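You operate a simulated robot arm through the tools that you are given. There is no shell and no other tool. Be economical: measure what you need, move in short steps, check, and stop when the job is done.

You are at the controls of a simulated two-armed robot. One attempt, no reset.

## Task
Change the white feeder's grey wheel for the green one.
Fine: free the blue latch, hold the feeder for both wheels, grey one onto the orange mat, lock the latch.

Only the result counts: the job must be done as asked and must still hold three seconds after the hand-in. Knocking over, shifting, dropping, spilling or breaking anything else fails it.

## Robot
Two 7-joint arms with two-finger parallel grippers on one trunk, on a base that drives. Base frame: it is fixed to the floor where the robot stands at the start and does not move with it; the origin is under the middle of the robot, x ahead of it, y to its left, z up. Readings come in m, degrees, newtons and seconds.
The left shoulder is at the start at [0.07, 0.163, 1.12], the right one opposite. With the tool pointing down near the work surface each hand reaches from about 0.4 to 0.88 m from the robot's upright axis, wherever it stands, measured 20 degrees to its own side. Places, roughly: blue wheel latch [0.4, 0.2, 1]; green wheel (7x8x6 cm) [0.6, 0.3, 0.9]; grey wheel (7x8x6 cm) [0.4, 0.2, 0.9]; shaft of the white feeder [0.4, 0.2, 0.9]; top of the orange mat [0.6, 0.2, 0.9]. Payload 3.43 kg a hand.
The TCP of each hand is the grasp point between the finger pads, 0.034 m short of the fingertips. In the tool frame z runs along the fingers and y along their closing line. The gripper opens to 0.128 m. The fingers are 0.024 m wide and 0.012 m thick; the gripper's body (0.048 by 0.13 m) begins 0.096 m behind the TCP.
Orientation is told as [roll, pitch, yaw] about the base's x, y, z axes, in that order, counted from this pose: with the fingers straight down and closing along the base's y, the tool's x points along the base's -x, its y along +y and its z along -z.

## Interface
- The arms move only by the tool jog_arm. It takes "left_increments", "right_increments" or both (then of equal length, played together; a hand with none holds still); each is a list of rows, each a list of 3 entries, a list of its own where there are three numbers: the opening, from 0 (shut) to 1 (fully open), then the shift along the tool's x, y, z in cm, then the turn, a rotation vector about the tool's x, y, z in degrees. In form: [[fingers, [tx, ty, tz], [rx, ry, rz]], ...]. A call has 1 to 12 rows; each row shifts and turns the commanded pose from where the row before left it, along the tool's axes as they then stand. Each row takes 0.2 s and may step no farther than 0.05 m and 8.6 degrees from the row before; otherwise, or with a gripper value out of range, the whole call is refused. A pose out of reach is approached as far as the arm can. The call stops where the force on the tool passes 40 N (or 10 N more than at its start, if that is more) or the arm is blocked; 0.2 s more then pass. Each finger travels about 0.153 m/s and halts on what it meets, pressing with about 29 N; the grip force reading is that of the motor and also rises with nothing between the fingers. The clock runs only during rows and for 0.2 s after the last one: add rows that do not move to give the fingers time. The reply holds the time, the measured pose of the TCP, the force on the tool along the base axes, the opening and the grip force, in the units named above and with some noise, with the torque about the TCP (base axes, N m) and any sound that the robot's microphone picked up, and new pictures: "views" is both (left out), scene, wrist or none (wrist: the cameras of the hands that moved).
- Cameras (640 x 400 px; columns grow to the right, rows downward): "scene" is now at [0.1301, 0.0399, 1.3491]; the picture's right is [0.45, -0.89, 0.00], its down [-0.50, -0.25, -0.83] and it looks along [0.74, 0.37, -0.56] (base axes); focal length 261 px, centre (320, 200). "left" rides on the left gripper at [0.076, 0.011, -0.16] in its tool frame; the picture's right is [-0.15, 0.99, 0.00], its down [-0.88, -0.13, -0.46] and it looks along [-0.45, -0.07, 0.89] (tool axes); focal length 234 px, centre (320, 200). "right" rides on the right gripper at [0.076, -0.011, -0.16] in its tool frame; the picture's right is [0.15, 0.99, 0.00], its down [-0.88, 0.13, -0.46] and it looks along [-0.45, 0.07, 0.89] (tool axes); focal length 234 px, centre (320, 200). There is no depth. A picture from a camera that has moved, and an enlarged one, comes with that camera's place and axes in the base frame and with its lens.
- slide_trunk(by): slides the trunk up (or, below 0, down) by that many m; the arms and the scene camera ride with it, the base frame stays. It gives what a move gives, with no picture.
- base_move(legs): drives the robot by 1 to 6 legs, each [ahead, left, turn to the left] in m, m and degrees, along the robot's own axes; the way and the turn of a leg run together, so that a leg with both is an arc; at most 1.5 m and 180 degrees a leg. The arms and the cameras ride along, it lands a little off, and it stops where it bumps. It gives what a move gives, and a new picture of the scene camera.
- head_to(pan, tilt): turns the head with the scene camera to pan (to the left, within 86 degrees either way) and tilt (down, from -29 to 69), counted from straight ahead of the robot. It gives what a move gives, and a new picture of the scene camera.
- enlarge(camera, box): a new picture of the part [left, top, right, bottom] of that camera's present view, enlarged. It takes no simulated time.
- hand_in(): hands the job in; it is judged then, once.

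Go step by step. Nothing tells you exact positions but the pictures and the camera data: compare them with the known pose of the tool, close in by small moves and look again before you grip or let go. The budget is 120 turns and 260 pictures, counting those below and the enlarged ones. Unless the task says otherwise, let go and move clear before handing in, and close with one line.

The tools are called by a JSON object that holds its "op" and its "data". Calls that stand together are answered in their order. jog_arm: Moves the arms, as the interface text tells. Its arguments: {"type":"object","properties":{"left_increments":{"type":"array","items":{"type":"array"}},"right_increments":{"type":"array","items":{"type":"array"}},"views":{"type":"string","enum":["both","scene","wrist","none"]}},"required":[]} The other tools are called the same way: slide_trunk (by) slides the trunk up or down; base_move (legs) drives the base; head_to (pan, tilt) turns the head that bears the scene camera; enlarge (camera, box) takes an enlarged picture of a part of a camera's view; hand_in () hands the job in.

At the start:

```text
clock: 0.0
left_tcp_pos: [0.441, 0.5327, 1.1733]
left_tcp_rot: [0.1, 0.0, 0.0]
left_force: [-0.3, -0.2, -0.2]
left_wrist_torque: [-0.02, 0.0, -0.01]
left_width: 0.1278
left_grip_force: 0.0
right_tcp_pos: [0.6019, -0.0065, 1.1747]
right_tcp_rot: [0.0, 0.1, 0.0]
right_force: [-0.4, 0.4, 0.4]
right_wrist_torque: [-0.02, -0.02, 0.0]
right_width: 0.128
right_grip_force: 0.1
trunk travel left (down, up): [-0.6, 0.34]
robot x, y, heading: [0.0056, 0.0016, 0.2]
head pan, tilt: [26.7, 34.0]
```

scene: 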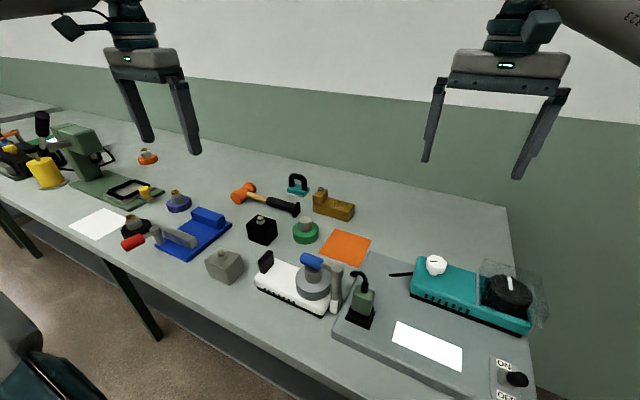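
right: 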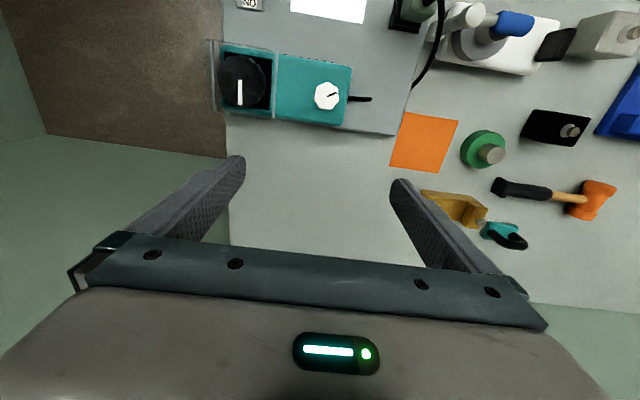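
left: 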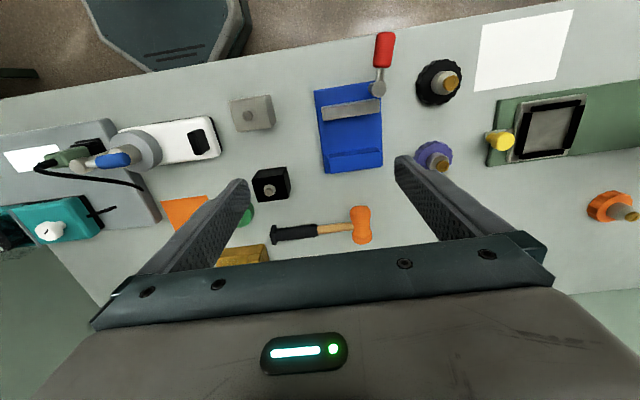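

I see the white feeder with its grey wheel and blue latch near the table's front edge, the green wheel and the orange mat behind it. I'll look closer first.

{"op": "enlarge", "data": {"camera": "scene", "box": [230, 210, 390, 330]}}

{"op": "enlarge", "data": {"camera": "right", "box": [380, 0, 620, 180]}}

{"op": "enlarge", "data": {"camera": "left", "box": [40, 90, 280, 240]}}

```text
3.33 times, centred on (310, 270) of scene
camera zoom: at [0.1301, 0.0399, 1.3491], right [0.45, -0.89, 0.0], down [-0.5, -0.25, -0.83], along [0.74, 0.37, -0.56], focal length 870 px, centre (353, -33)
```

zoom: 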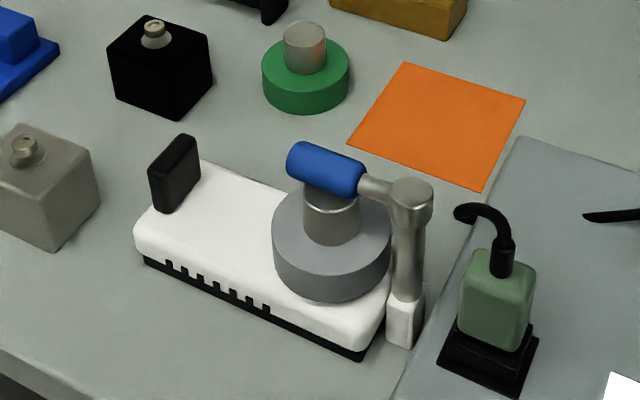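

```text
2.22 times, centred on (500, 90) of right
camera zoom: at [0.5266, -0.0175, 1.334], right [-0.15, 0.99, 0.0], down [0.88, 0.13, 0.46], along [0.45, 0.07, -0.89], focal length 520 px, centre (-80, 444)
```

zoom: 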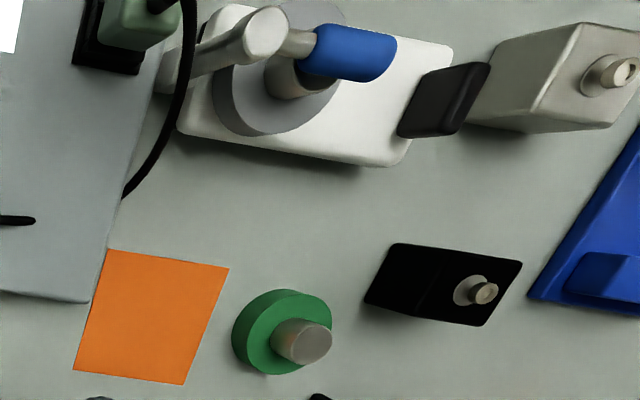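

```text
2.67 times, centred on (160, 165) of left
camera zoom: at [0.3646, 0.5449, 1.3319], right [0.15, 0.99, 0.0], down [0.88, -0.13, 0.46], along [0.45, -0.07, -0.89], focal length 624 px, centre (747, 293)
```

zoom: 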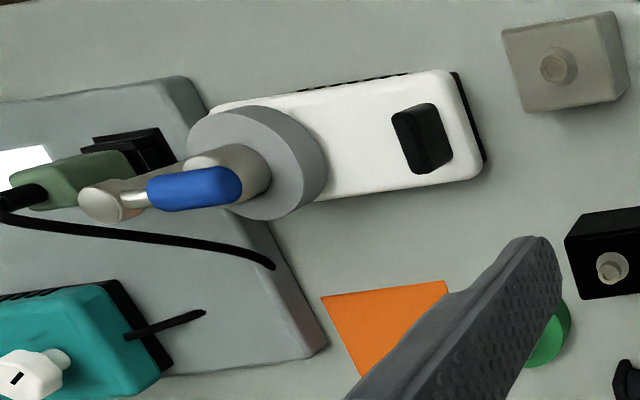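

The wheels lie flat with vertical shafts; the latch runs from a post at about (0.43, 0.15) along +y over the hub. I move the left hand nearer for a better look.

{"op": "jog_arm", "data": {"left_increments": [[1, [0.8, -4, 1.6], [0, 0, 0]], [1, [0.8, -4, 1.6], [0, 0, 0]], [1, [0.8, -4, 1.6], [0, 0, 0]], [1, [0.8, -4, 1.6], [0, 0, 0]], [1, [0.8, -4, 1.6], [0, 0, 0]], [1, [0, 0, 0], [0, 0, 0]]], "views": "wrist"}}

{"op": "head_to", "data": {"pan": 25, "tilt": 50}}

```text
clock: 1.4
left_tcp_pos: [0.4005, 0.3341, 1.0926]
left_tcp_rot: [-0.1, 0.0, 0.1]
left_force: [0.8, 0.6, 0.2]
left_wrist_torque: [-0.05, 0.02, 0.02]
left_width: 0.1278
left_grip_force: 0.0
right_tcp_pos: [0.6014, -0.0042, 1.1747]
right_tcp_rot: [-0.1, 0.0, 0.0]
right_force: [-0.4, -0.2, -0.1]
right_wrist_torque: [-0.02, 0.01, -0.03]
right_width: 0.1282
right_grip_force: 0.2
trunk travel left (down, up): [-0.6, 0.34]
robot x, y, heading: [-0.0009, 0.0002, -0.1]
head pan, tilt: [26.7, 34.0]
camera left: at [0.3243, 0.3452, 1.2519], right [0.14, 0.99, 0.0], down [0.88, -0.13, 0.46], along [0.45, -0.07, -0.89], focal length 234 px, centre (320, 200)
```

left: 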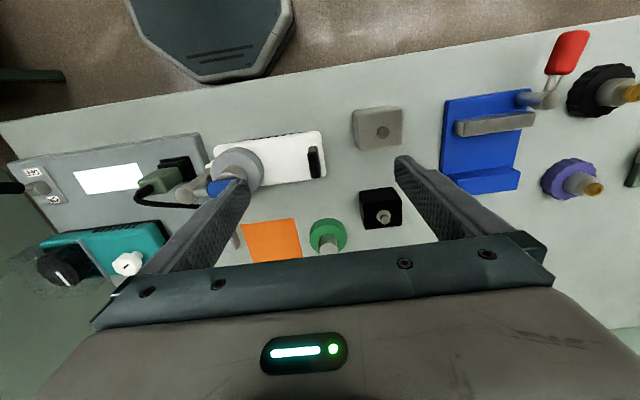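

```text
clock: 2.2
left_tcp_pos: [0.4015, 0.3331, 1.0922]
left_tcp_rot: [-0.1, 0.0, 0.2]
left_force: [0.7, 0.2, 0.5]
left_wrist_torque: [-0.02, -0.03, 0.02]
left_width: 0.1281
left_grip_force: 0.0
right_tcp_pos: [0.6017, -0.0061, 1.1753]
right_tcp_rot: [0.0, -0.1, 0.0]
right_force: [0.6, -0.9, -0.3]
right_wrist_torque: [0.05, 0.0, -0.02]
right_width: 0.1279
right_grip_force: 0.0
trunk travel left (down, up): [-0.6, 0.34]
robot x, y, heading: [-0.001, 0.004, -0.0]
head pan, tilt: [25.0, 50.0]
camera scene: at [0.1209, 0.0324, 1.3259], right [0.42, -0.91, 0.0], down [-0.69, -0.32, -0.64], along [0.58, 0.27, -0.77], focal length 261 px, centre (320, 200)
```

scene: 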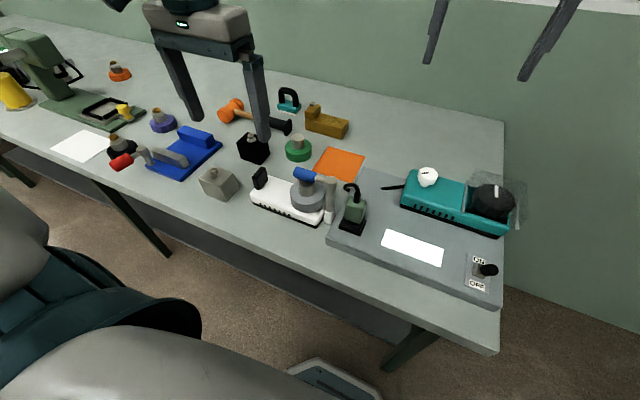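

I take enlarged views of the feeder from both cameras.

{"op": "enlarge", "data": {"camera": "scene", "box": [240, 150, 380, 240]}}

{"op": "enlarge", "data": {"camera": "left", "box": [140, 110, 350, 260]}}

```text
4.44 times, centred on (310, 195) of scene
camera zoom: at [0.1209, 0.0324, 1.3259], right [0.42, -0.91, 0.0], down [-0.69, -0.32, -0.64], along [0.58, 0.27, -0.77], focal length 1160 px, centre (364, 222)
```

zoom: 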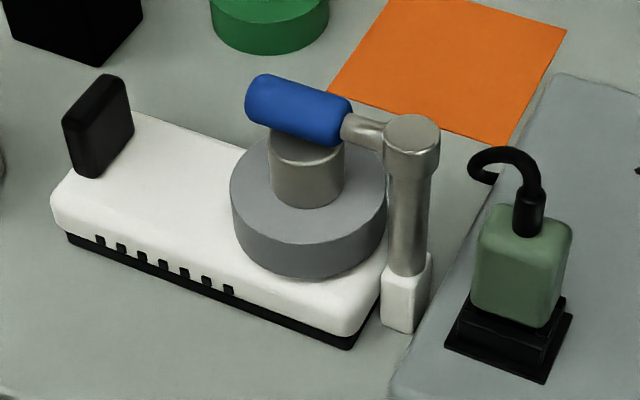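

```text
2.67 times, centred on (245, 185) of left
camera zoom: at [0.3247, 0.3443, 1.2524], right [0.15, 0.99, 0.0], down [0.88, -0.13, 0.46], along [0.45, -0.07, -0.89], focal length 624 px, centre (520, 240)
```

zoom: 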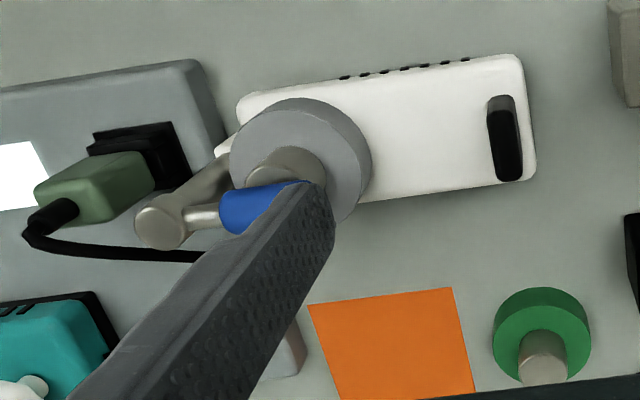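

Latch looks like an arm on a vertical swivel post. I turn both hands so they close along base x (right yaw +90, left yaw −90), leaving room between them.

{"op": "jog_arm", "data": {"left_increments": [[1, [0, 0, 0], [0, 0, 8.2]], [1, [0, 0, 0], [0, 0, 8.2]], [1, [0, 0, 0], [0, 0, 8.2]], [1, [0, 0, 0], [0, 0, 8.2]], [1, [0, 0, 0], [0, 0, 8.2]], [1, [0, 0, 0], [0, 0, 8.2]], [1, [0, 0, 0], [0, 0, 8.2]], [1, [0, 0, 0], [0, 0, 8.2]], [1, [0, 0, 0], [0, 0, 8.2]], [1, [0, 0, 0], [0, 0, 8.2]], [1, [0, 0, 0], [0, 0, 8]], [1, [0, 0, 0], [0, 0, 0]]], "right_increments": [[1, [0, 0, 0], [0, 0, -8.2]], [1, [0, 0, 0], [0, 0, -8.2]], [1, [0, 0, 0], [0, 0, -8.2]], [1, [0, 0, 0], [0, 0, -8.2]], [1, [0, 0, 0], [0, 0, -8.2]], [1, [0, 0, 0], [0, 0, -8.2]], [1, [0, 0, 0], [0, 0, -8.2]], [1, [0, 0, 0], [0, 0, -8.2]], [1, [0, 0, 0], [0, 0, -8.2]], [1, [0, 0, 0], [0, 0, -8.2]], [1, [0, 0, 0], [0, 0, -8]], [1, [0, 0, 0], [0, 0, 0]]], "views": "both"}}

```text
clock: 4.8
left_tcp_pos: [0.4018, 0.334, 1.0908]
left_tcp_rot: [-0.1, -0.1, -89.9]
left_force: [0.6, -0.2, 0.6]
left_wrist_torque: [0.0, 0.0, -0.01]
left_width: 0.128
left_grip_force: 0.0
right_tcp_pos: [0.4771, 0.0093, 1.1386]
right_tcp_rot: [0.0, -0.1, 89.8]
right_force: [0.3, -0.4, 0.0]
right_wrist_torque: [-0.02, -0.02, 0.0]
right_width: 0.1281
right_grip_force: 0.0
right hand out of reach, approached as far as the arm can: row 8, 9, 10, 11
trunk travel left (down, up): [-0.6, 0.34]
robot x, y, heading: [-0.0008, 0.0032, 0.2]
head pan, tilt: [25.0, 50.0]
camera scene: at [0.121, 0.0324, 1.3258], right [0.42, -0.91, 0.0], down [-0.69, -0.32, -0.64], along [0.58, 0.27, -0.77], focal length 261 px, centre (320, 200)
camera right: at [0.4887, -0.0663, 1.2982], right [-0.99, -0.14, 0.0], down [-0.13, 0.88, 0.46], along [-0.06, 0.45, -0.89], focal length 234 px, centre (320, 200)
camera left: at [0.412, 0.4096, 1.2518], right [0.99, -0.15, 0.0], down [-0.13, -0.88, 0.46], along [-0.07, -0.45, -0.89], focal length 234 px, centre (320, 200)
```

scene: 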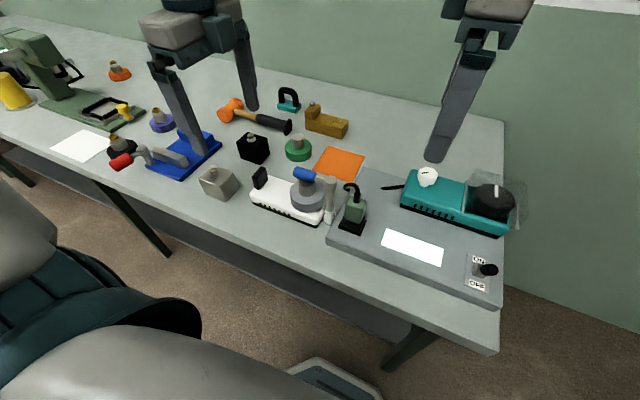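
right: 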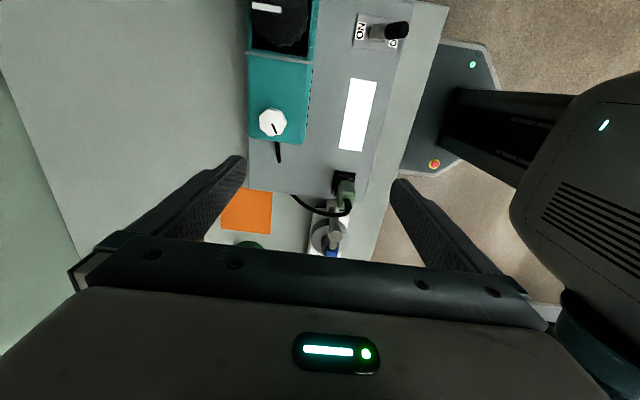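
left: 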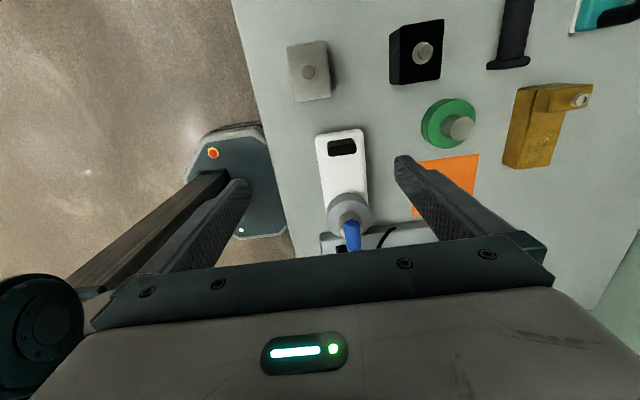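

The right hand ran short of reach at yaw 90 out there; I bring it in toward the feeder, staying high, and see whether the pose recovers.

{"op": "jog_arm", "data": {"right_increments": [[1, [-3.0, 2.3, 0.5], [0, 0, 0]], [1, [-3.0, 2.3, 0.5], [0, 0, 0]], [1, [-3.0, 2.3, 0.5], [0, 0, 0]], [1, [-3.0, 2.3, 0.5], [0, 0, 0]], [1, [0, 0, 0], [0, 0, 0]]], "views": "none"}}

```text
clock: 6.0
left_tcp_pos: [0.4017, 0.3325, 1.0926]
left_tcp_rot: [0.0, 0.1, -89.8]
left_force: [0.0, -0.7, 0.8]
left_wrist_torque: [-0.01, 0.03, -0.01]
left_width: 0.128
left_grip_force: 0.0
right_tcp_pos: [0.3845, 0.1298, 1.1187]
right_tcp_rot: [0.1, -0.1, 89.9]
right_force: [0.9, 0.5, -0.9]
right_wrist_torque: [0.05, -0.01, 0.01]
right_width: 0.1283
right_grip_force: 0.0
trunk travel left (down, up): [-0.6, 0.34]
robot x, y, heading: [-0.0022, -0.001, -0.0]
head pan, tilt: [25.0, 50.0]
```

Reached normally; now over the latch, still high.

{"op": "jog_arm", "data": {"right_increments": [[1, [-3.6, -2.2, 0], [0, 0, 0]], [1, [-3.7, -2.2, 0], [0, 0, 0]], [1, [0, 0, 0], [0, 0, 0]]], "views": "both"}}

{"op": "enlarge", "data": {"camera": "right", "box": [240, 100, 400, 270]}}

```text
clock: 6.8
left_tcp_pos: [0.4021, 0.3325, 1.0925]
left_tcp_rot: [0.0, 0.0, -90.1]
left_force: [-0.3, -0.2, 0.7]
left_wrist_torque: [-0.05, -0.02, 0.0]
left_width: 0.1281
left_grip_force: 0.0
right_tcp_pos: [0.428, 0.2018, 1.1192]
right_tcp_rot: [0.0, 0.0, 90.0]
right_force: [-0.8, -0.7, 0.2]
right_wrist_torque: [0.02, 0.0, 0.0]
right_width: 0.1281
right_grip_force: 0.1
trunk travel left (down, up): [-0.6, 0.34]
robot x, y, heading: [0.0015, 0.0004, -0.1]
head pan, tilt: [25.0, 50.0]
camera scene: at [0.1207, 0.0318, 1.3259], right [0.42, -0.91, 0.0], down [-0.69, -0.32, -0.64], along [0.58, 0.27, -0.77], focal length 261 px, centre (320, 200)
camera right: at [0.4406, 0.1271, 1.2788], right [-0.99, -0.15, 0.0], down [-0.13, 0.88, 0.46], along [-0.07, 0.45, -0.89], focal length 234 px, centre (320, 200)
```

scene: 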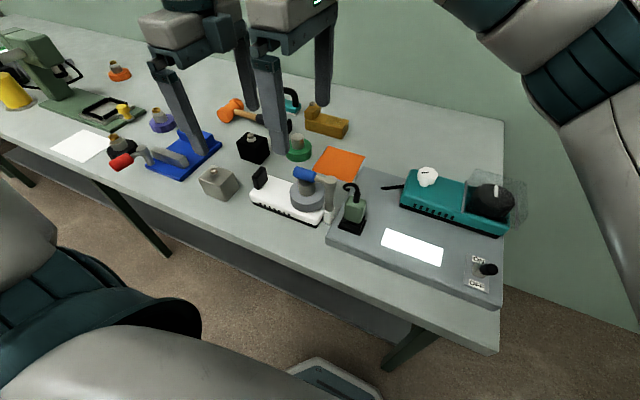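
right: 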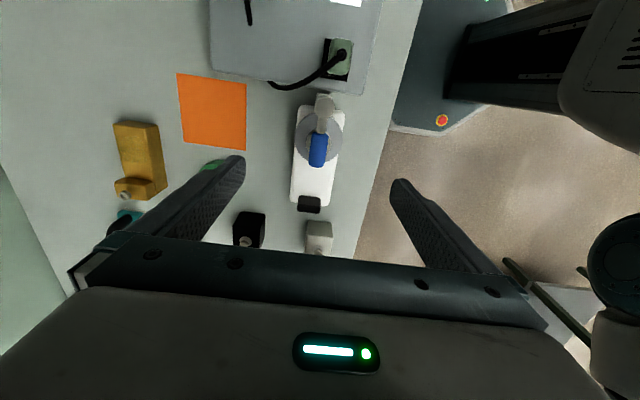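

```text
2.35 times, centred on (320, 185) of right
camera zoom: at [0.4406, 0.1271, 1.2788], right [-0.99, -0.15, 0.0], down [-0.13, 0.88, 0.46], along [-0.07, 0.45, -0.89], focal length 551 px, centre (320, 235)
```

zoom: 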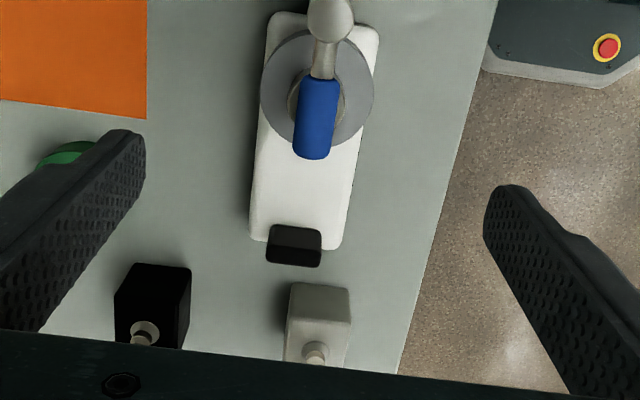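

Estimates agree: latch arm along y at x≈0.430 (pivot y≈0.153, tip y≈0.23), wheel centre (0.428, 0.203), holding tab about (0.430, 0.316). I lower the left hand over the tab.

{"op": "jog_arm", "data": {"left_increments": [[1, [-1.6, 2.8, 0], [0, 0, 0]], [0.6, [0, 0, 4], [0, 0, 0]], [0.6, [0, 0, 4], [0, 0, 0]], [0.6, [0, 0, 2], [0, 0, 0]], [0.6, [0, 0, 0], [0, 0, 0]]], "views": "wrist"}}

{"op": "enlarge", "data": {"camera": "scene", "box": [240, 110, 380, 240]}}

{"op": "enlarge", "data": {"camera": "right", "box": [240, 80, 400, 250]}}

```text
clock: 8.0
left_tcp_pos: [0.4294, 0.3189, 0.9913]
left_tcp_rot: [0.1, 0.0, -90.0]
left_force: [0.6, -0.5, -0.3]
left_wrist_torque: [-0.01, -0.02, 0.0]
left_width: 0.0768
left_grip_force: 0.0
right_tcp_pos: [0.4279, 0.2053, 1.1196]
right_tcp_rot: [-0.1, -0.1, 90.0]
right_force: [0.4, 0.1, 0.1]
right_wrist_torque: [-0.03, -0.06, 0.03]
right_width: 0.1279
right_grip_force: 0.1
trunk travel left (down, up): [-0.6, 0.34]
robot x, y, heading: [-0.0011, -0.0016, -0.0]
head pan, tilt: [25.0, 50.0]
camera left: at [0.4398, 0.3944, 1.1517], right [0.99, -0.15, 0.0], down [-0.13, -0.88, 0.46], along [-0.07, -0.45, -0.89], focal length 234 px, centre (320, 200)
```

left: 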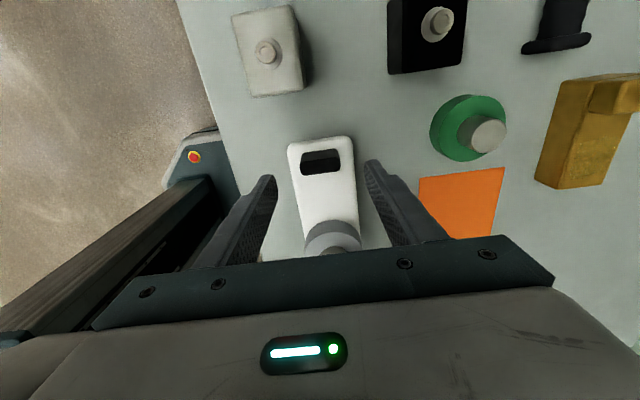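

```text
3.08 times, centred on (310, 175) of scene
camera zoom: at [0.1204, 0.0331, 1.3259], right [0.42, -0.91, 0.0], down [-0.69, -0.32, -0.64], along [0.58, 0.27, -0.77], focal length 803 px, centre (351, 277)
```

zoom: 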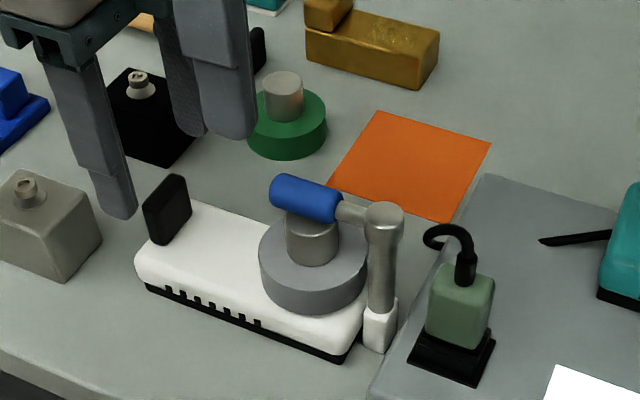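

```text
2.35 times, centred on (320, 165) of right
camera zoom: at [0.4401, 0.1282, 1.2789], right [-0.99, -0.15, 0.0], down [-0.13, 0.88, 0.46], along [-0.07, 0.45, -0.89], focal length 551 px, centre (320, 282)
```

zoom: 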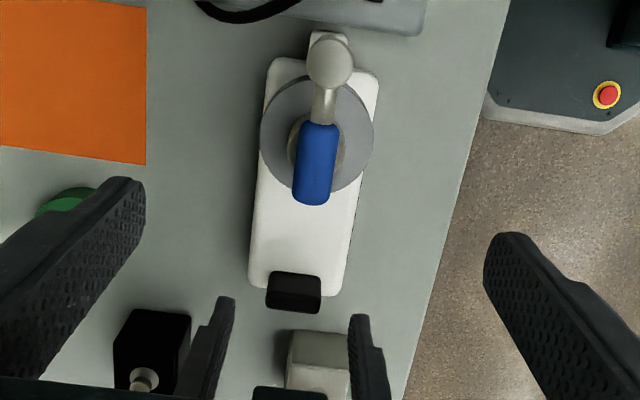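

Tab is centred between the left fingers (tab top about (0.430, 0.320, 0.935)). I lower and close on it.

{"op": "jog_arm", "data": {"left_increments": [[0.6, [0, 0, 2.5], [0, 0, 0]], [0.6, [0, 0, 2.4], [0, 0, 0]], [0.6, [0, 0, 0], [0, 0, 0]]], "views": "wrist"}}

{"op": "enlarge", "data": {"camera": "scene", "box": [240, 110, 380, 240]}}

```text
clock: 8.8
left_tcp_pos: [0.4289, 0.3184, 0.9433]
left_tcp_rot: [0.0, -0.1, -89.9]
left_force: [-0.3, -0.7, -0.7]
left_wrist_torque: [-0.01, -0.04, 0.03]
left_width: 0.0766
left_grip_force: 0.0
right_tcp_pos: [0.4286, 0.2042, 1.1197]
right_tcp_rot: [0.1, 0.0, 90.0]
right_force: [0.1, -0.7, 1.2]
right_wrist_torque: [0.0, -0.02, -0.01]
right_width: 0.1279
right_grip_force: 0.1
trunk travel left (down, up): [-0.6, 0.34]
robot x, y, heading: [-0.0038, 0.0013, -0.0]
head pan, tilt: [25.0, 50.0]
camera left: at [0.4394, 0.3941, 1.1027], right [0.99, -0.15, 0.0], down [-0.13, -0.88, 0.46], along [-0.07, -0.45, -0.89], focal length 234 px, centre (320, 200)
```

left: 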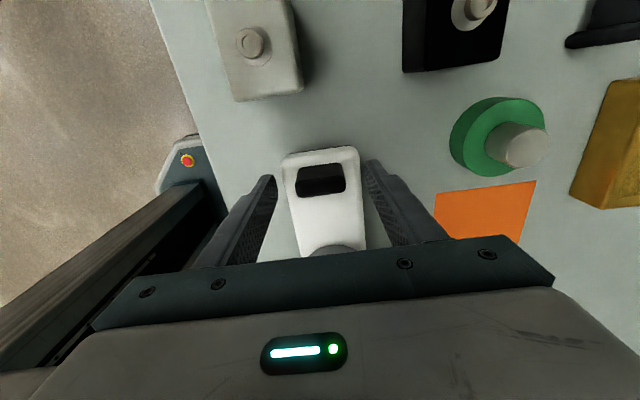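

```text
3.08 times, centred on (310, 175) of scene
camera zoom: at [0.1204, 0.0326, 1.3259], right [0.42, -0.91, 0.0], down [-0.69, -0.32, -0.64], along [0.58, 0.27, -0.77], focal length 803 px, centre (351, 277)
```

zoom: 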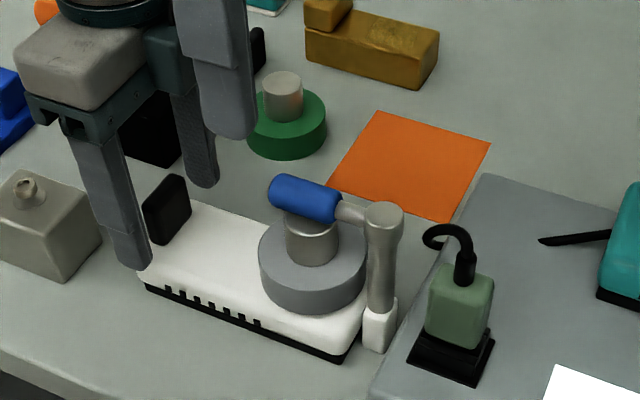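

Fingers straddle the tab symmetrically; closing.

{"op": "jog_arm", "data": {"left_increments": [[0.45, [0, 0, 0], [0, 0, 0]], [0.35, [0, 0, 0], [0, 0, 0]], [0.28, [0, 0, 0], [0, 0, 0]], [0.2, [0, 0, 0], [0, 0, 0]], [0.1, [0, 0, 0], [0, 0, 0]]], "views": "wrist"}}

{"op": "enlarge", "data": {"camera": "scene", "box": [240, 110, 380, 240]}}

```text
clock: 10.0
left_tcp_pos: [0.4294, 0.3171, 0.9426]
left_tcp_rot: [0.1, 0.0, -89.9]
left_force: [1.3, 0.0, 1.2]
left_wrist_torque: [-0.11, 0.04, 0.08]
left_width: 0.04
left_grip_force: 28.6
right_tcp_pos: [0.4284, 0.2045, 1.1196]
right_tcp_rot: [-0.1, 0.0, 90.0]
right_force: [0.4, 0.0, -0.7]
right_wrist_torque: [0.02, 0.01, -0.03]
right_width: 0.1279
right_grip_force: 0.1
trunk travel left (down, up): [-0.6, 0.34]
robot x, y, heading: [0.0022, 0.003, -0.1]
head pan, tilt: [25.0, 50.0]
camera left: at [0.4398, 0.3942, 1.1027], right [0.99, -0.15, 0.0], down [-0.13, -0.88, 0.46], along [-0.07, -0.45, -0.89], focal length 234 px, centre (320, 200)
```

left: 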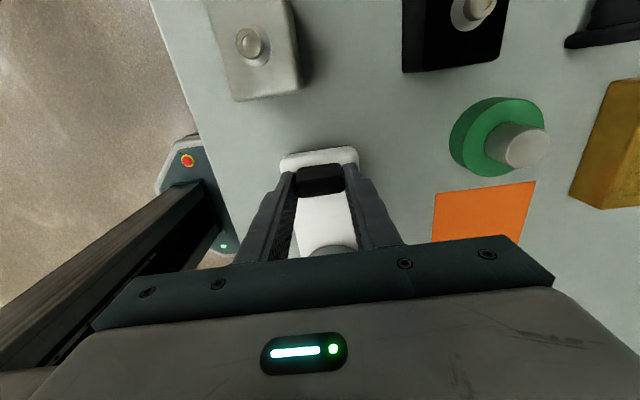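

```text
3.08 times, centred on (310, 175) of scene
camera zoom: at [0.1208, 0.0327, 1.3259], right [0.42, -0.91, 0.0], down [-0.69, -0.32, -0.64], along [0.58, 0.27, -0.77], focal length 803 px, centre (351, 277)
```

zoom: 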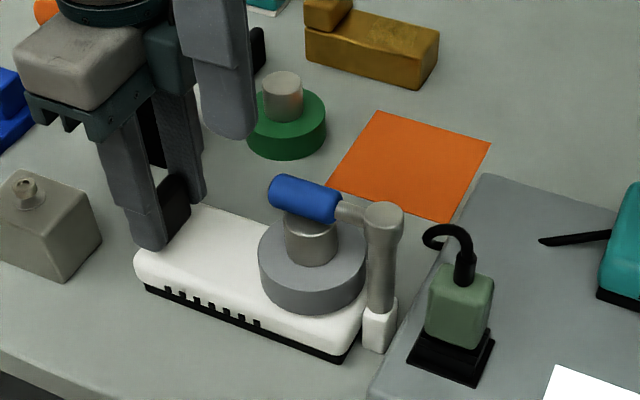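

The feeder is held. Now the right hand goes down to the blue handle, fingers either side of it.

{"op": "jog_arm", "data": {"right_increments": [[0.45, [-1.6, -0.1, 2], [0, 0, 0]], [0.45, [0, 0, 3.5], [0, 0, 0]], [0.45, [0, 0, 3], [0, 0, 0]], [0.45, [0, 0, 2], [0, 0, 0]], [0.45, [0, 0, 0], [0, 0, 0]]], "views": "wrist"}}

{"op": "enlarge", "data": {"camera": "scene", "box": [240, 110, 380, 240]}}

```text
clock: 11.2
left_tcp_pos: [0.4299, 0.3178, 0.9425]
left_tcp_rot: [0.1, 0.0, -90.0]
left_force: [-0.3, 0.8, 1.3]
left_wrist_torque: [-0.06, 0.05, -0.04]
left_width: 0.0396
left_grip_force: 28.9
right_tcp_pos: [0.4287, 0.2189, 1.0132]
right_tcp_rot: [0.0, 0.0, 90.2]
right_force: [0.2, 0.5, -0.1]
right_wrist_torque: [0.01, 0.0, -0.01]
right_width: 0.0577
right_grip_force: 0.1
trunk travel left (down, up): [-0.6, 0.34]
robot x, y, heading: [-0.0005, 0.0009, 0.1]
head pan, tilt: [25.0, 50.0]
camera right: at [0.4417, 0.1436, 1.1735], right [-0.99, -0.15, 0.0], down [-0.13, 0.88, 0.46], along [-0.07, 0.45, -0.89], focal length 234 px, centre (320, 200)
```

right: 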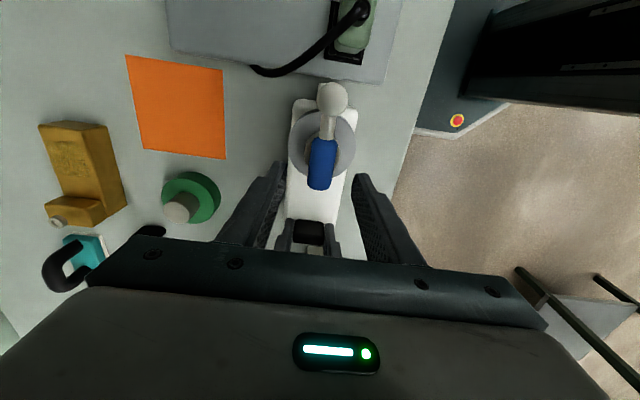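

```text
3.08 times, centred on (310, 175) of scene
camera zoom: at [0.1206, 0.0328, 1.3259], right [0.42, -0.91, 0.0], down [-0.69, -0.32, -0.64], along [0.58, 0.27, -0.77], focal length 803 px, centre (351, 277)
```

zoom: 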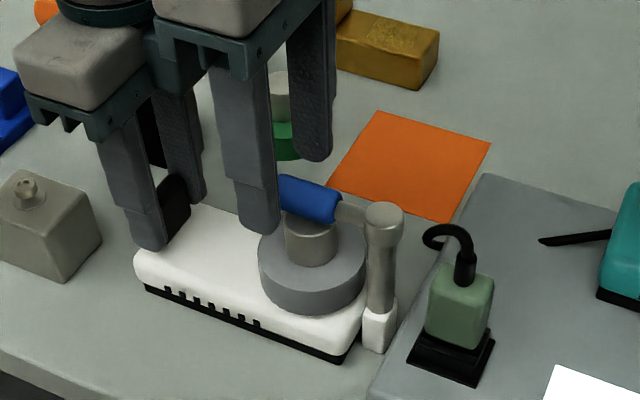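

Handle lies centrally between the right fingers. Lower 1.6 cm and close on it.

{"op": "jog_arm", "data": {"right_increments": [[0.45, [0, 0, 1.6], [0, 0, 0]], [0.35, [0, -0.1, 0], [0, 0, 0]], [0.25, [0, 0, 0], [0, 0, 0]], [0.15, [0, 0, 0], [0, 0, 0]], [0.05, [0, 0, 0], [0, 0, 0]]], "views": "wrist"}}

{"op": "enlarge", "data": {"camera": "scene", "box": [240, 110, 380, 240]}}

```text
clock: 12.4
left_tcp_pos: [0.43, 0.3184, 0.9433]
left_tcp_rot: [0.0, 0.0, -90.0]
left_force: [1.3, -1.0, 0.9]
left_wrist_torque: [0.19, 0.06, 0.44]
left_width: 0.0395
left_grip_force: 29.0
right_tcp_pos: [0.4301, 0.2195, 0.9986]
right_tcp_rot: [0.1, 0.0, 89.9]
right_force: [-1.7, -0.1, -0.3]
right_wrist_torque: [0.09, 0.05, -0.19]
right_width: 0.0208
right_grip_force: 29.0
trunk travel left (down, up): [-0.6, 0.34]
robot x, y, heading: [0.0004, 0.0034, -0.0]
head pan, tilt: [25.0, 50.0]
camera right: at [0.4429, 0.1432, 1.1576], right [-0.99, -0.15, 0.0], down [-0.13, 0.88, 0.46], along [-0.07, 0.45, -0.89], focal length 234 px, centre (320, 200)
```

right: 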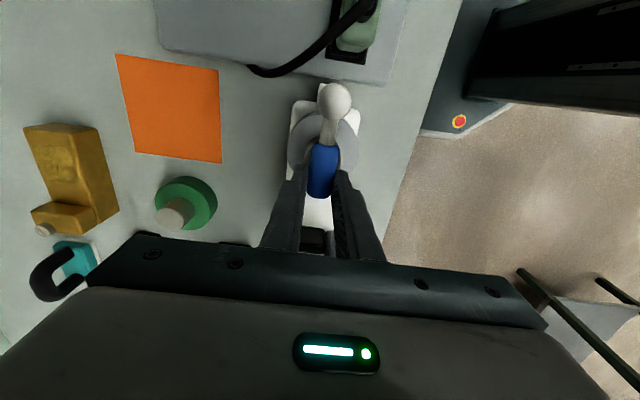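

```text
3.08 times, centred on (310, 175) of scene
camera zoom: at [0.1206, 0.0327, 1.3258], right [0.42, -0.91, 0.0], down [-0.69, -0.32, -0.64], along [0.58, 0.27, -0.77], focal length 803 px, centre (351, 277)
```

zoom: 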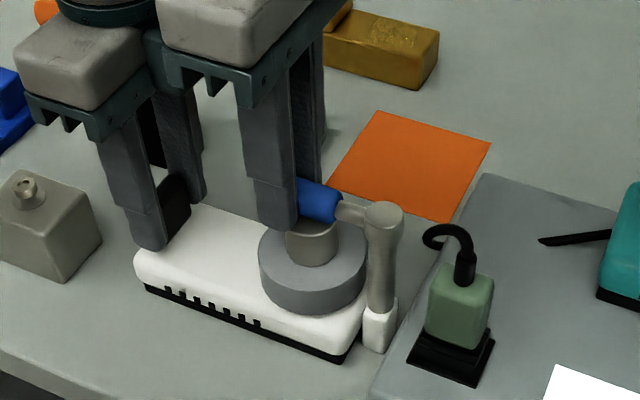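

Handle gripped (2.1 cm). I test-swing it a little toward +x about the post and read the forces.

{"op": "jog_arm", "data": {"right_increments": [[0.05, [0.03, -0.46, 0], [0, 0, 4]], [0.05, [0.03, -0.46, 0], [0, 0, 4]]], "views": "wrist"}}

```text
clock: 13.0
left_tcp_pos: [0.4302, 0.3181, 0.9442]
left_tcp_rot: [0.0, 0.1, -89.8]
left_force: [2.3, -1.6, 1.7]
left_wrist_torque: [0.13, 0.02, 0.45]
left_width: 0.0397
left_grip_force: 28.6
right_tcp_pos: [0.4399, 0.2192, 0.9992]
right_tcp_rot: [0.0, -0.1, 81.9]
right_force: [-2.2, 1.6, 0.5]
right_wrist_torque: [-0.01, 0.01, -0.15]
right_width: 0.0212
right_grip_force: 29.2
trunk travel left (down, up): [-0.6, 0.34]
robot x, y, heading: [0.0018, -0.0004, -0.1]
head pan, tilt: [25.0, 50.0]
camera right: at [0.4417, 0.1416, 1.1577], right [-1.0, -0.01, 0.0], down [-0.01, 0.89, 0.46], along [0.0, 0.46, -0.89], focal length 234 px, centre (320, 200)
```

right: 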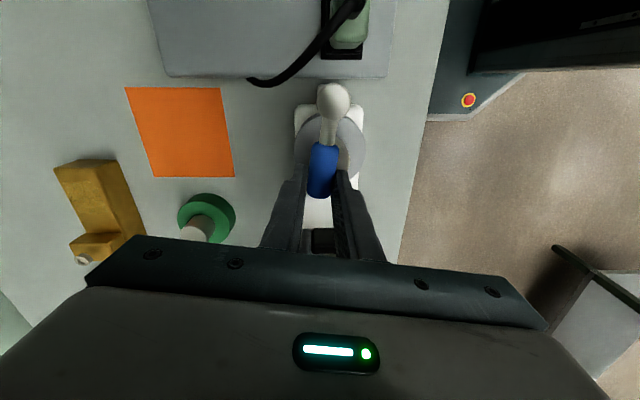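

It swings with little resistance. I continue along the arc.

{"op": "jog_arm", "data": {"right_increments": [[0.05, [0.064, -0.92, 0], [0, 0, 8]], [0.05, [0.064, -0.92, 0], [0, 0, 8]], [0.05, [0.064, -0.92, 0], [0, 0, 8]], [0.05, [0.064, -0.92, 0], [0, 0, 8]], [0.05, [0.064, -0.92, 0], [0, 0, 8]]], "views": "both"}}

```text
clock: 14.2
left_tcp_pos: [0.4302, 0.317, 0.9434]
left_tcp_rot: [0.0, 0.0, -89.8]
left_force: [3.2, -8.3, 0.2]
left_wrist_torque: [0.12, 0.27, 0.56]
left_width: 0.0396
left_grip_force: 28.8
right_tcp_pos: [0.481, 0.1976, 0.9981]
right_tcp_rot: [0.0, -0.1, 42.0]
right_force: [-5.1, 6.5, 5.8]
right_wrist_torque: [0.09, 0.3, -0.5]
right_width: 0.0208
right_grip_force: 29.2
trunk travel left (down, up): [-0.6, 0.34]
robot x, y, heading: [0.0007, -0.0004, -0.1]
head pan, tilt: [25.0, 50.0]
camera scene: at [0.1204, 0.0324, 1.326], right [0.42, -0.91, 0.0], down [-0.69, -0.32, -0.64], along [0.58, 0.27, -0.77], focal length 261 px, centre (320, 200)
camera right: at [0.4315, 0.1381, 1.1576], right [-0.77, 0.64, 0.0], down [0.57, 0.68, 0.46], along [0.29, 0.35, -0.89], focal length 234 px, centre (320, 200)
```

scene: 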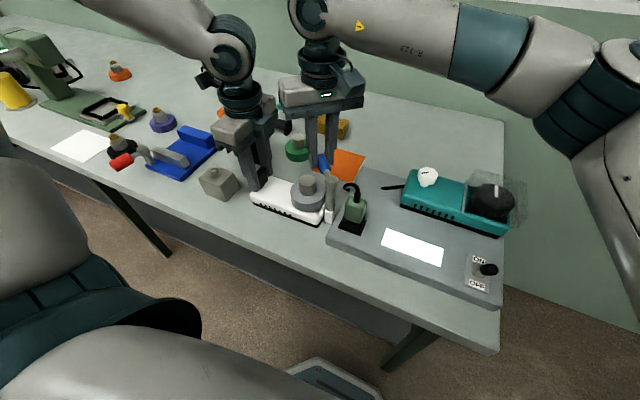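
right: 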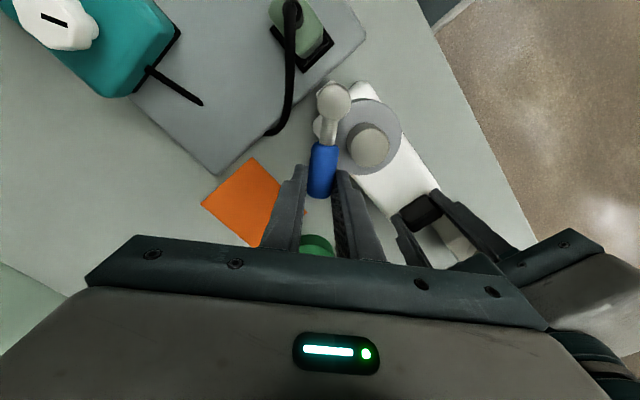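

Half-way (48°), resistance is light. Continue to about 95° so the wheel's rim has room to come up.

{"op": "jog_arm", "data": {"right_increments": [[0.05, [0.064, -0.92, 0], [0, 0, 8]], [0.05, [0.064, -0.92, 0], [0, 0, 8]], [0.05, [0.064, -0.92, 0], [0, 0, 8]]], "views": "wrist"}}

```text
clock: 15.0
left_tcp_pos: [0.4296, 0.3181, 0.9436]
left_tcp_rot: [-0.1, 0.1, -90.0]
left_force: [2.6, -10.5, -0.6]
left_wrist_torque: [0.11, 0.45, 0.38]
left_width: 0.0397
left_grip_force: 29.0
right_tcp_pos: [0.4947, 0.1739, 0.9973]
right_tcp_rot: [0.0, 0.0, 17.9]
right_force: [-4.6, 10.6, 5.4]
right_wrist_torque: [0.23, 0.22, -0.69]
right_width: 0.0212
right_grip_force: 28.8
trunk travel left (down, up): [-0.6, 0.34]
robot x, y, heading: [0.0006, 0.0004, -0.1]
head pan, tilt: [25.0, 50.0]
camera right: at [0.4257, 0.1395, 1.1575], right [-0.44, 0.9, 0.0], down [0.8, 0.39, 0.46], along [0.41, 0.2, -0.89], focal length 234 px, centre (320, 200)
```

right: 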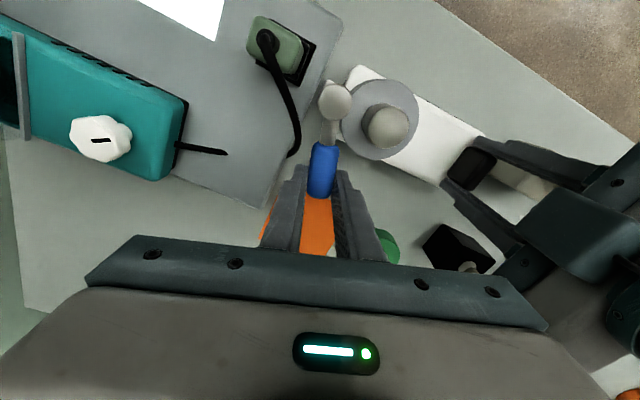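

72° now. Two more small rows, watching the cable.

{"op": "jog_arm", "data": {"right_increments": [[0.05, [0.064, -0.92, 0], [0, 0, 8]], [0.05, [0.064, -0.92, 0], [0, 0, 8]]], "views": "both"}}

{"op": "enlarge", "data": {"camera": "scene", "box": [240, 110, 400, 240]}}

```text
clock: 15.6
left_tcp_pos: [0.4303, 0.3187, 0.9438]
left_tcp_rot: [0.4, -0.1, -89.9]
left_force: [16.6, -19.2, 6.5]
left_wrist_torque: [-0.44, 0.54, 0.11]
left_width: 0.0401
left_grip_force: 29.2
right_tcp_pos: [0.4938, 0.1563, 0.9984]
right_tcp_rot: [0.1, 0.2, 2.2]
right_force: [-18.1, 26.0, 2.7]
right_wrist_torque: [0.42, 0.62, 0.72]
right_width: 0.0241
right_grip_force: 29.3
trunk travel left (down, up): [-0.6, 0.34]
robot x, y, heading: [0.0001, 0.0028, -0.1]
head pan, tilt: [25.0, 50.0]
camera scene: at [0.1197, 0.0334, 1.3261], right [0.42, -0.91, 0.0], down [-0.69, -0.32, -0.64], along [0.58, 0.27, -0.77], focal length 261 px, centre (320, 200)
camera right: at [0.4203, 0.1433, 1.1577], right [-0.18, 0.98, 0.0], down [0.88, 0.16, 0.45], along [0.45, 0.09, -0.89], focal length 234 px, centre (320, 200)
```

scene: 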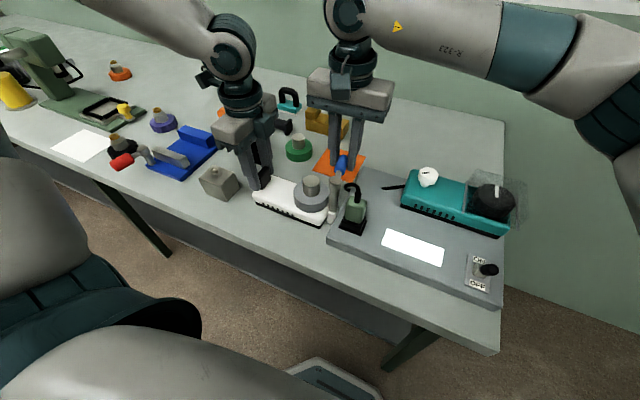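
right: 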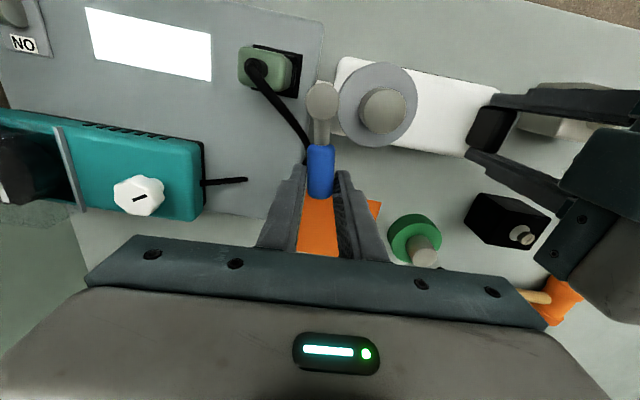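

```text
3.08 times, centred on (320, 175) of scene
camera zoom: at [0.1197, 0.0334, 1.3261], right [0.42, -0.91, 0.0], down [-0.69, -0.32, -0.64], along [0.58, 0.27, -0.77], focal length 803 px, centre (320, 277)
```

zoom: 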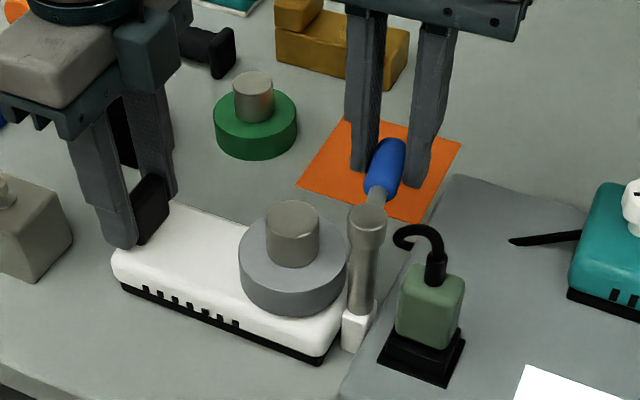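

The latch hit its end stop near 85°, and the hub is now clear. I ease back a few degrees, open slightly and lift off.

{"op": "jog_arm", "data": {"right_increments": [[0.05, [0.03, 0.45, 0], [0, 0, -4]], [0.25, [0, 0, 0], [0, 0, 0]], [0.33, [0, 0, 0], [0, 0, 0]], [0.33, [0, 0, -3], [0, 0, 0]], [0.33, [0, 0, -4], [0, 0, 0]], [0.33, [0, 0, -4], [0, 0, 0]], [0.33, [0, 0, 0], [0, 0, 0]]], "views": "wrist"}}

{"op": "enlarge", "data": {"camera": "scene", "box": [240, 110, 400, 240]}}

```text
clock: 17.2
left_tcp_pos: [0.4299, 0.3186, 0.9438]
left_tcp_rot: [0.0, 0.0, -89.9]
left_force: [-0.9, 5.4, -0.7]
left_wrist_torque: [0.62, 0.13, -0.25]
left_width: 0.0399
left_grip_force: 28.6
right_tcp_pos: [0.4962, 0.1596, 1.1092]
right_tcp_rot: [0.0, 0.0, 6.0]
right_force: [-0.3, 1.0, 0.1]
right_wrist_torque: [0.02, -0.02, -0.01]
right_width: 0.0421
right_grip_force: 0.0
trunk travel left (down, up): [-0.6, 0.34]
robot x, y, heading: [-0.003, -0.0018, 0.0]
head pan, tilt: [25.0, 50.0]
camera right: at [0.423, 0.1415, 1.2673], right [-0.25, 0.97, 0.0], down [0.86, 0.22, 0.45], along [0.44, 0.11, -0.89], focal length 234 px, centre (320, 200)
```

right: 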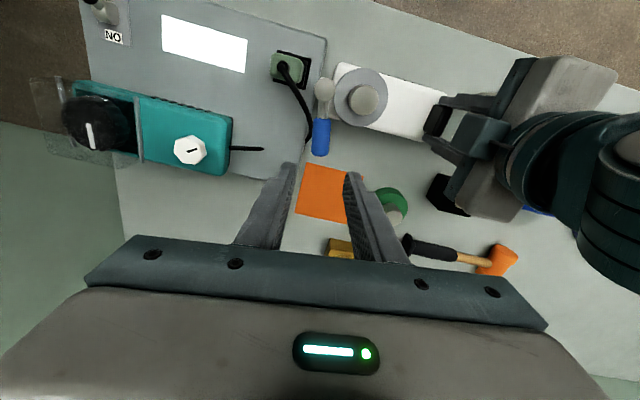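

```text
3.08 times, centred on (320, 175) of scene
camera zoom: at [0.1212, 0.0338, 1.3258], right [0.42, -0.91, 0.0], down [-0.69, -0.32, -0.64], along [0.58, 0.27, -0.77], focal length 803 px, centre (320, 277)
```

zoom: 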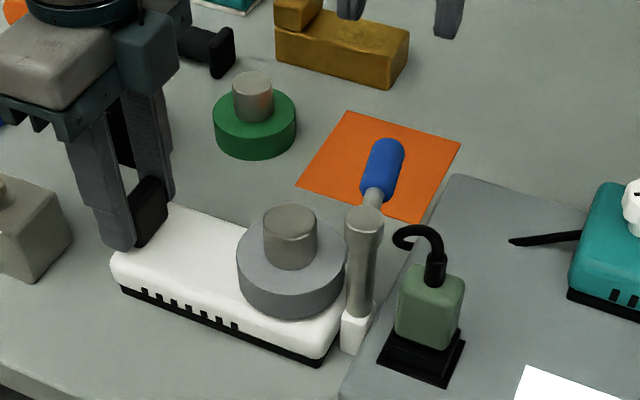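

The latch stays open and the hub is free. I bring the right hand over the grey wheel and turn it back to yaw 90.

{"op": "jog_arm", "data": {"right_increments": [[0.4, [3.15, 2.5, 0], [0, 0, 0]], [0.5, [3.15, 2.5, 0], [0, 0, 0]], [0.5, [0, 0, 0], [0, 0, -8.4]], [0.5, [0, 0, 0], [0, 0, -8.4]], [0.5, [0, 0, 0], [0, 0, -8.4]], [0.5, [0, 0, 0], [0, 0, -8.4]], [0.5, [0, 0, 0], [0, 0, -8.4]], [0.5, [0, 0, 0], [0, 0, -8.4]], [0.5, [0, 0, 0], [0, 0, -8.4]], [0.5, [0, 0, 0], [0, 0, -8.4]], [0.5, [0, 0, 0], [0, 0, -8.4]], [0.5, [0, 0, 0], [0, 0, -8.4]]], "views": "wrist"}}

{"op": "enlarge", "data": {"camera": "right", "box": [240, 80, 400, 250]}}

```text
clock: 19.8
left_tcp_pos: [0.43, 0.32, 0.942]
left_tcp_rot: [0.0, 0.0, -90.0]
left_force: [-0.2, 5.6, 0.0]
left_wrist_torque: [0.4, 0.04, -0.06]
left_width: 0.0399
left_grip_force: 29.5
right_tcp_pos: [0.4296, 0.2037, 1.1072]
right_tcp_rot: [0.0, 0.1, 90.2]
right_force: [-0.6, 0.8, 0.0]
right_wrist_torque: [-0.02, -0.01, -0.02]
right_width: 0.0643
right_grip_force: 0.0
trunk travel left (down, up): [-0.6, 0.34]
robot x, y, heading: [-0.0026, -0.0012, -0.3]
head pan, tilt: [25.0, 50.0]
camera right: at [0.4414, 0.1283, 1.2674], right [-0.99, -0.15, 0.0], down [-0.13, 0.88, 0.45], along [-0.07, 0.45, -0.89], focal length 234 px, centre (320, 200)
```

right: 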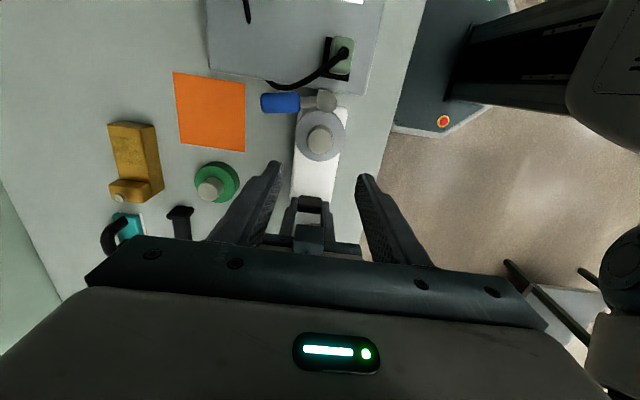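

```text
2.35 times, centred on (320, 165) of right
camera zoom: at [0.4414, 0.1283, 1.2674], right [-0.99, -0.15, 0.0], down [-0.13, 0.88, 0.45], along [-0.07, 0.45, -0.89], focal length 551 px, centre (320, 282)
```

zoom: 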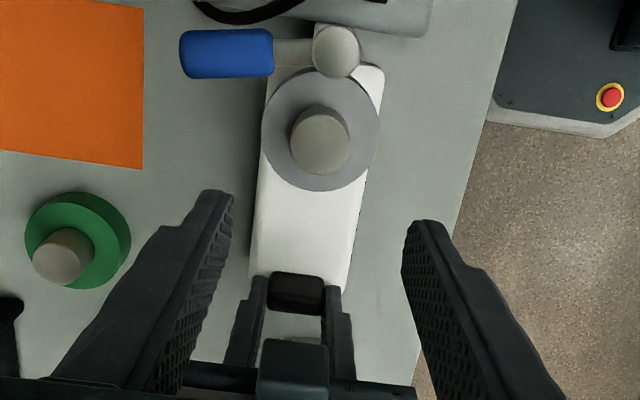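

Grey hub centre at about (0.430, 0.199), top near z 0.955. Lower part way and look.

{"op": "jog_arm", "data": {"right_increments": [[0.5, [0.4, 0, 4], [0, 0, 0]], [0.5, [0, 0, 4], [0, 0, 0]], [0.5, [0, 0, 3], [0, 0, 0]], [0.5, [0, 0, 0], [0, 0, 0]]], "views": "wrist"}}

{"op": "enlarge", "data": {"camera": "scene", "box": [260, 130, 360, 240]}}

{"op": "enlarge", "data": {"camera": "right", "box": [240, 80, 400, 250]}}

```text
clock: 20.8
left_tcp_pos: [0.4298, 0.3185, 0.9438]
left_tcp_rot: [0.0, 0.1, -89.9]
left_force: [-0.4, 6.7, 0.6]
left_wrist_torque: [0.08, 0.11, -0.07]
left_width: 0.0396
left_grip_force: 28.9
right_tcp_pos: [0.4292, 0.1989, 0.9968]
right_tcp_rot: [-0.1, 0.0, 89.9]
right_force: [0.8, 1.2, -0.5]
right_wrist_torque: [0.01, 0.0, 0.03]
right_width: 0.0638
right_grip_force: 0.0
trunk travel left (down, up): [-0.6, 0.34]
robot x, y, heading: [0.0012, -0.0026, 0.1]
head pan, tilt: [25.0, 50.0]
camera right: at [0.441, 0.1239, 1.1568], right [-0.99, -0.15, 0.0], down [-0.13, 0.88, 0.46], along [-0.07, 0.45, -0.89], focal length 234 px, centre (320, 200)
```

right: 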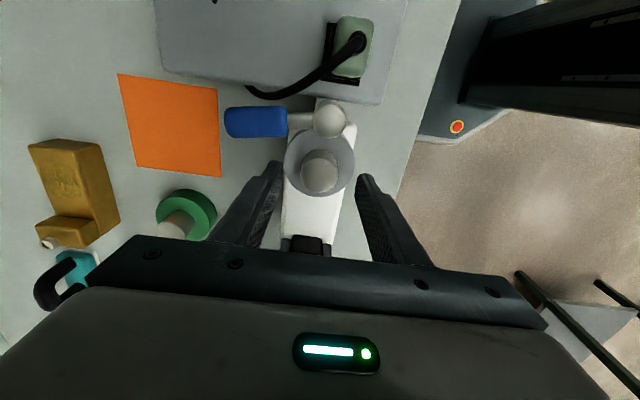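

```text
3.64 times, centred on (310, 185) of scene
camera zoom: at [0.1208, 0.0337, 1.3258], right [0.42, -0.91, 0.0], down [-0.69, -0.32, -0.64], along [0.58, 0.27, -0.77], focal length 949 px, centre (356, 254)
```

zoom: 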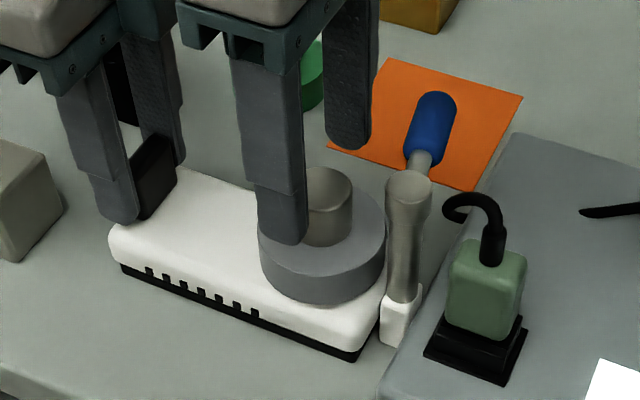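

```text
2.35 times, centred on (320, 165) of right
camera zoom: at [0.441, 0.1239, 1.1568], right [-0.99, -0.15, 0.0], down [-0.13, 0.88, 0.46], along [-0.07, 0.45, -0.89], focal length 551 px, centre (320, 282)
```

zoom: 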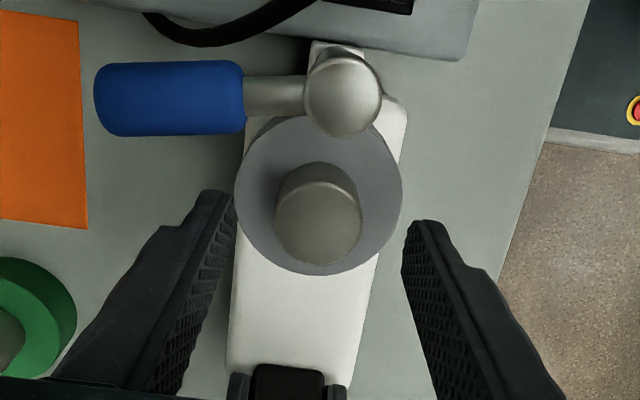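

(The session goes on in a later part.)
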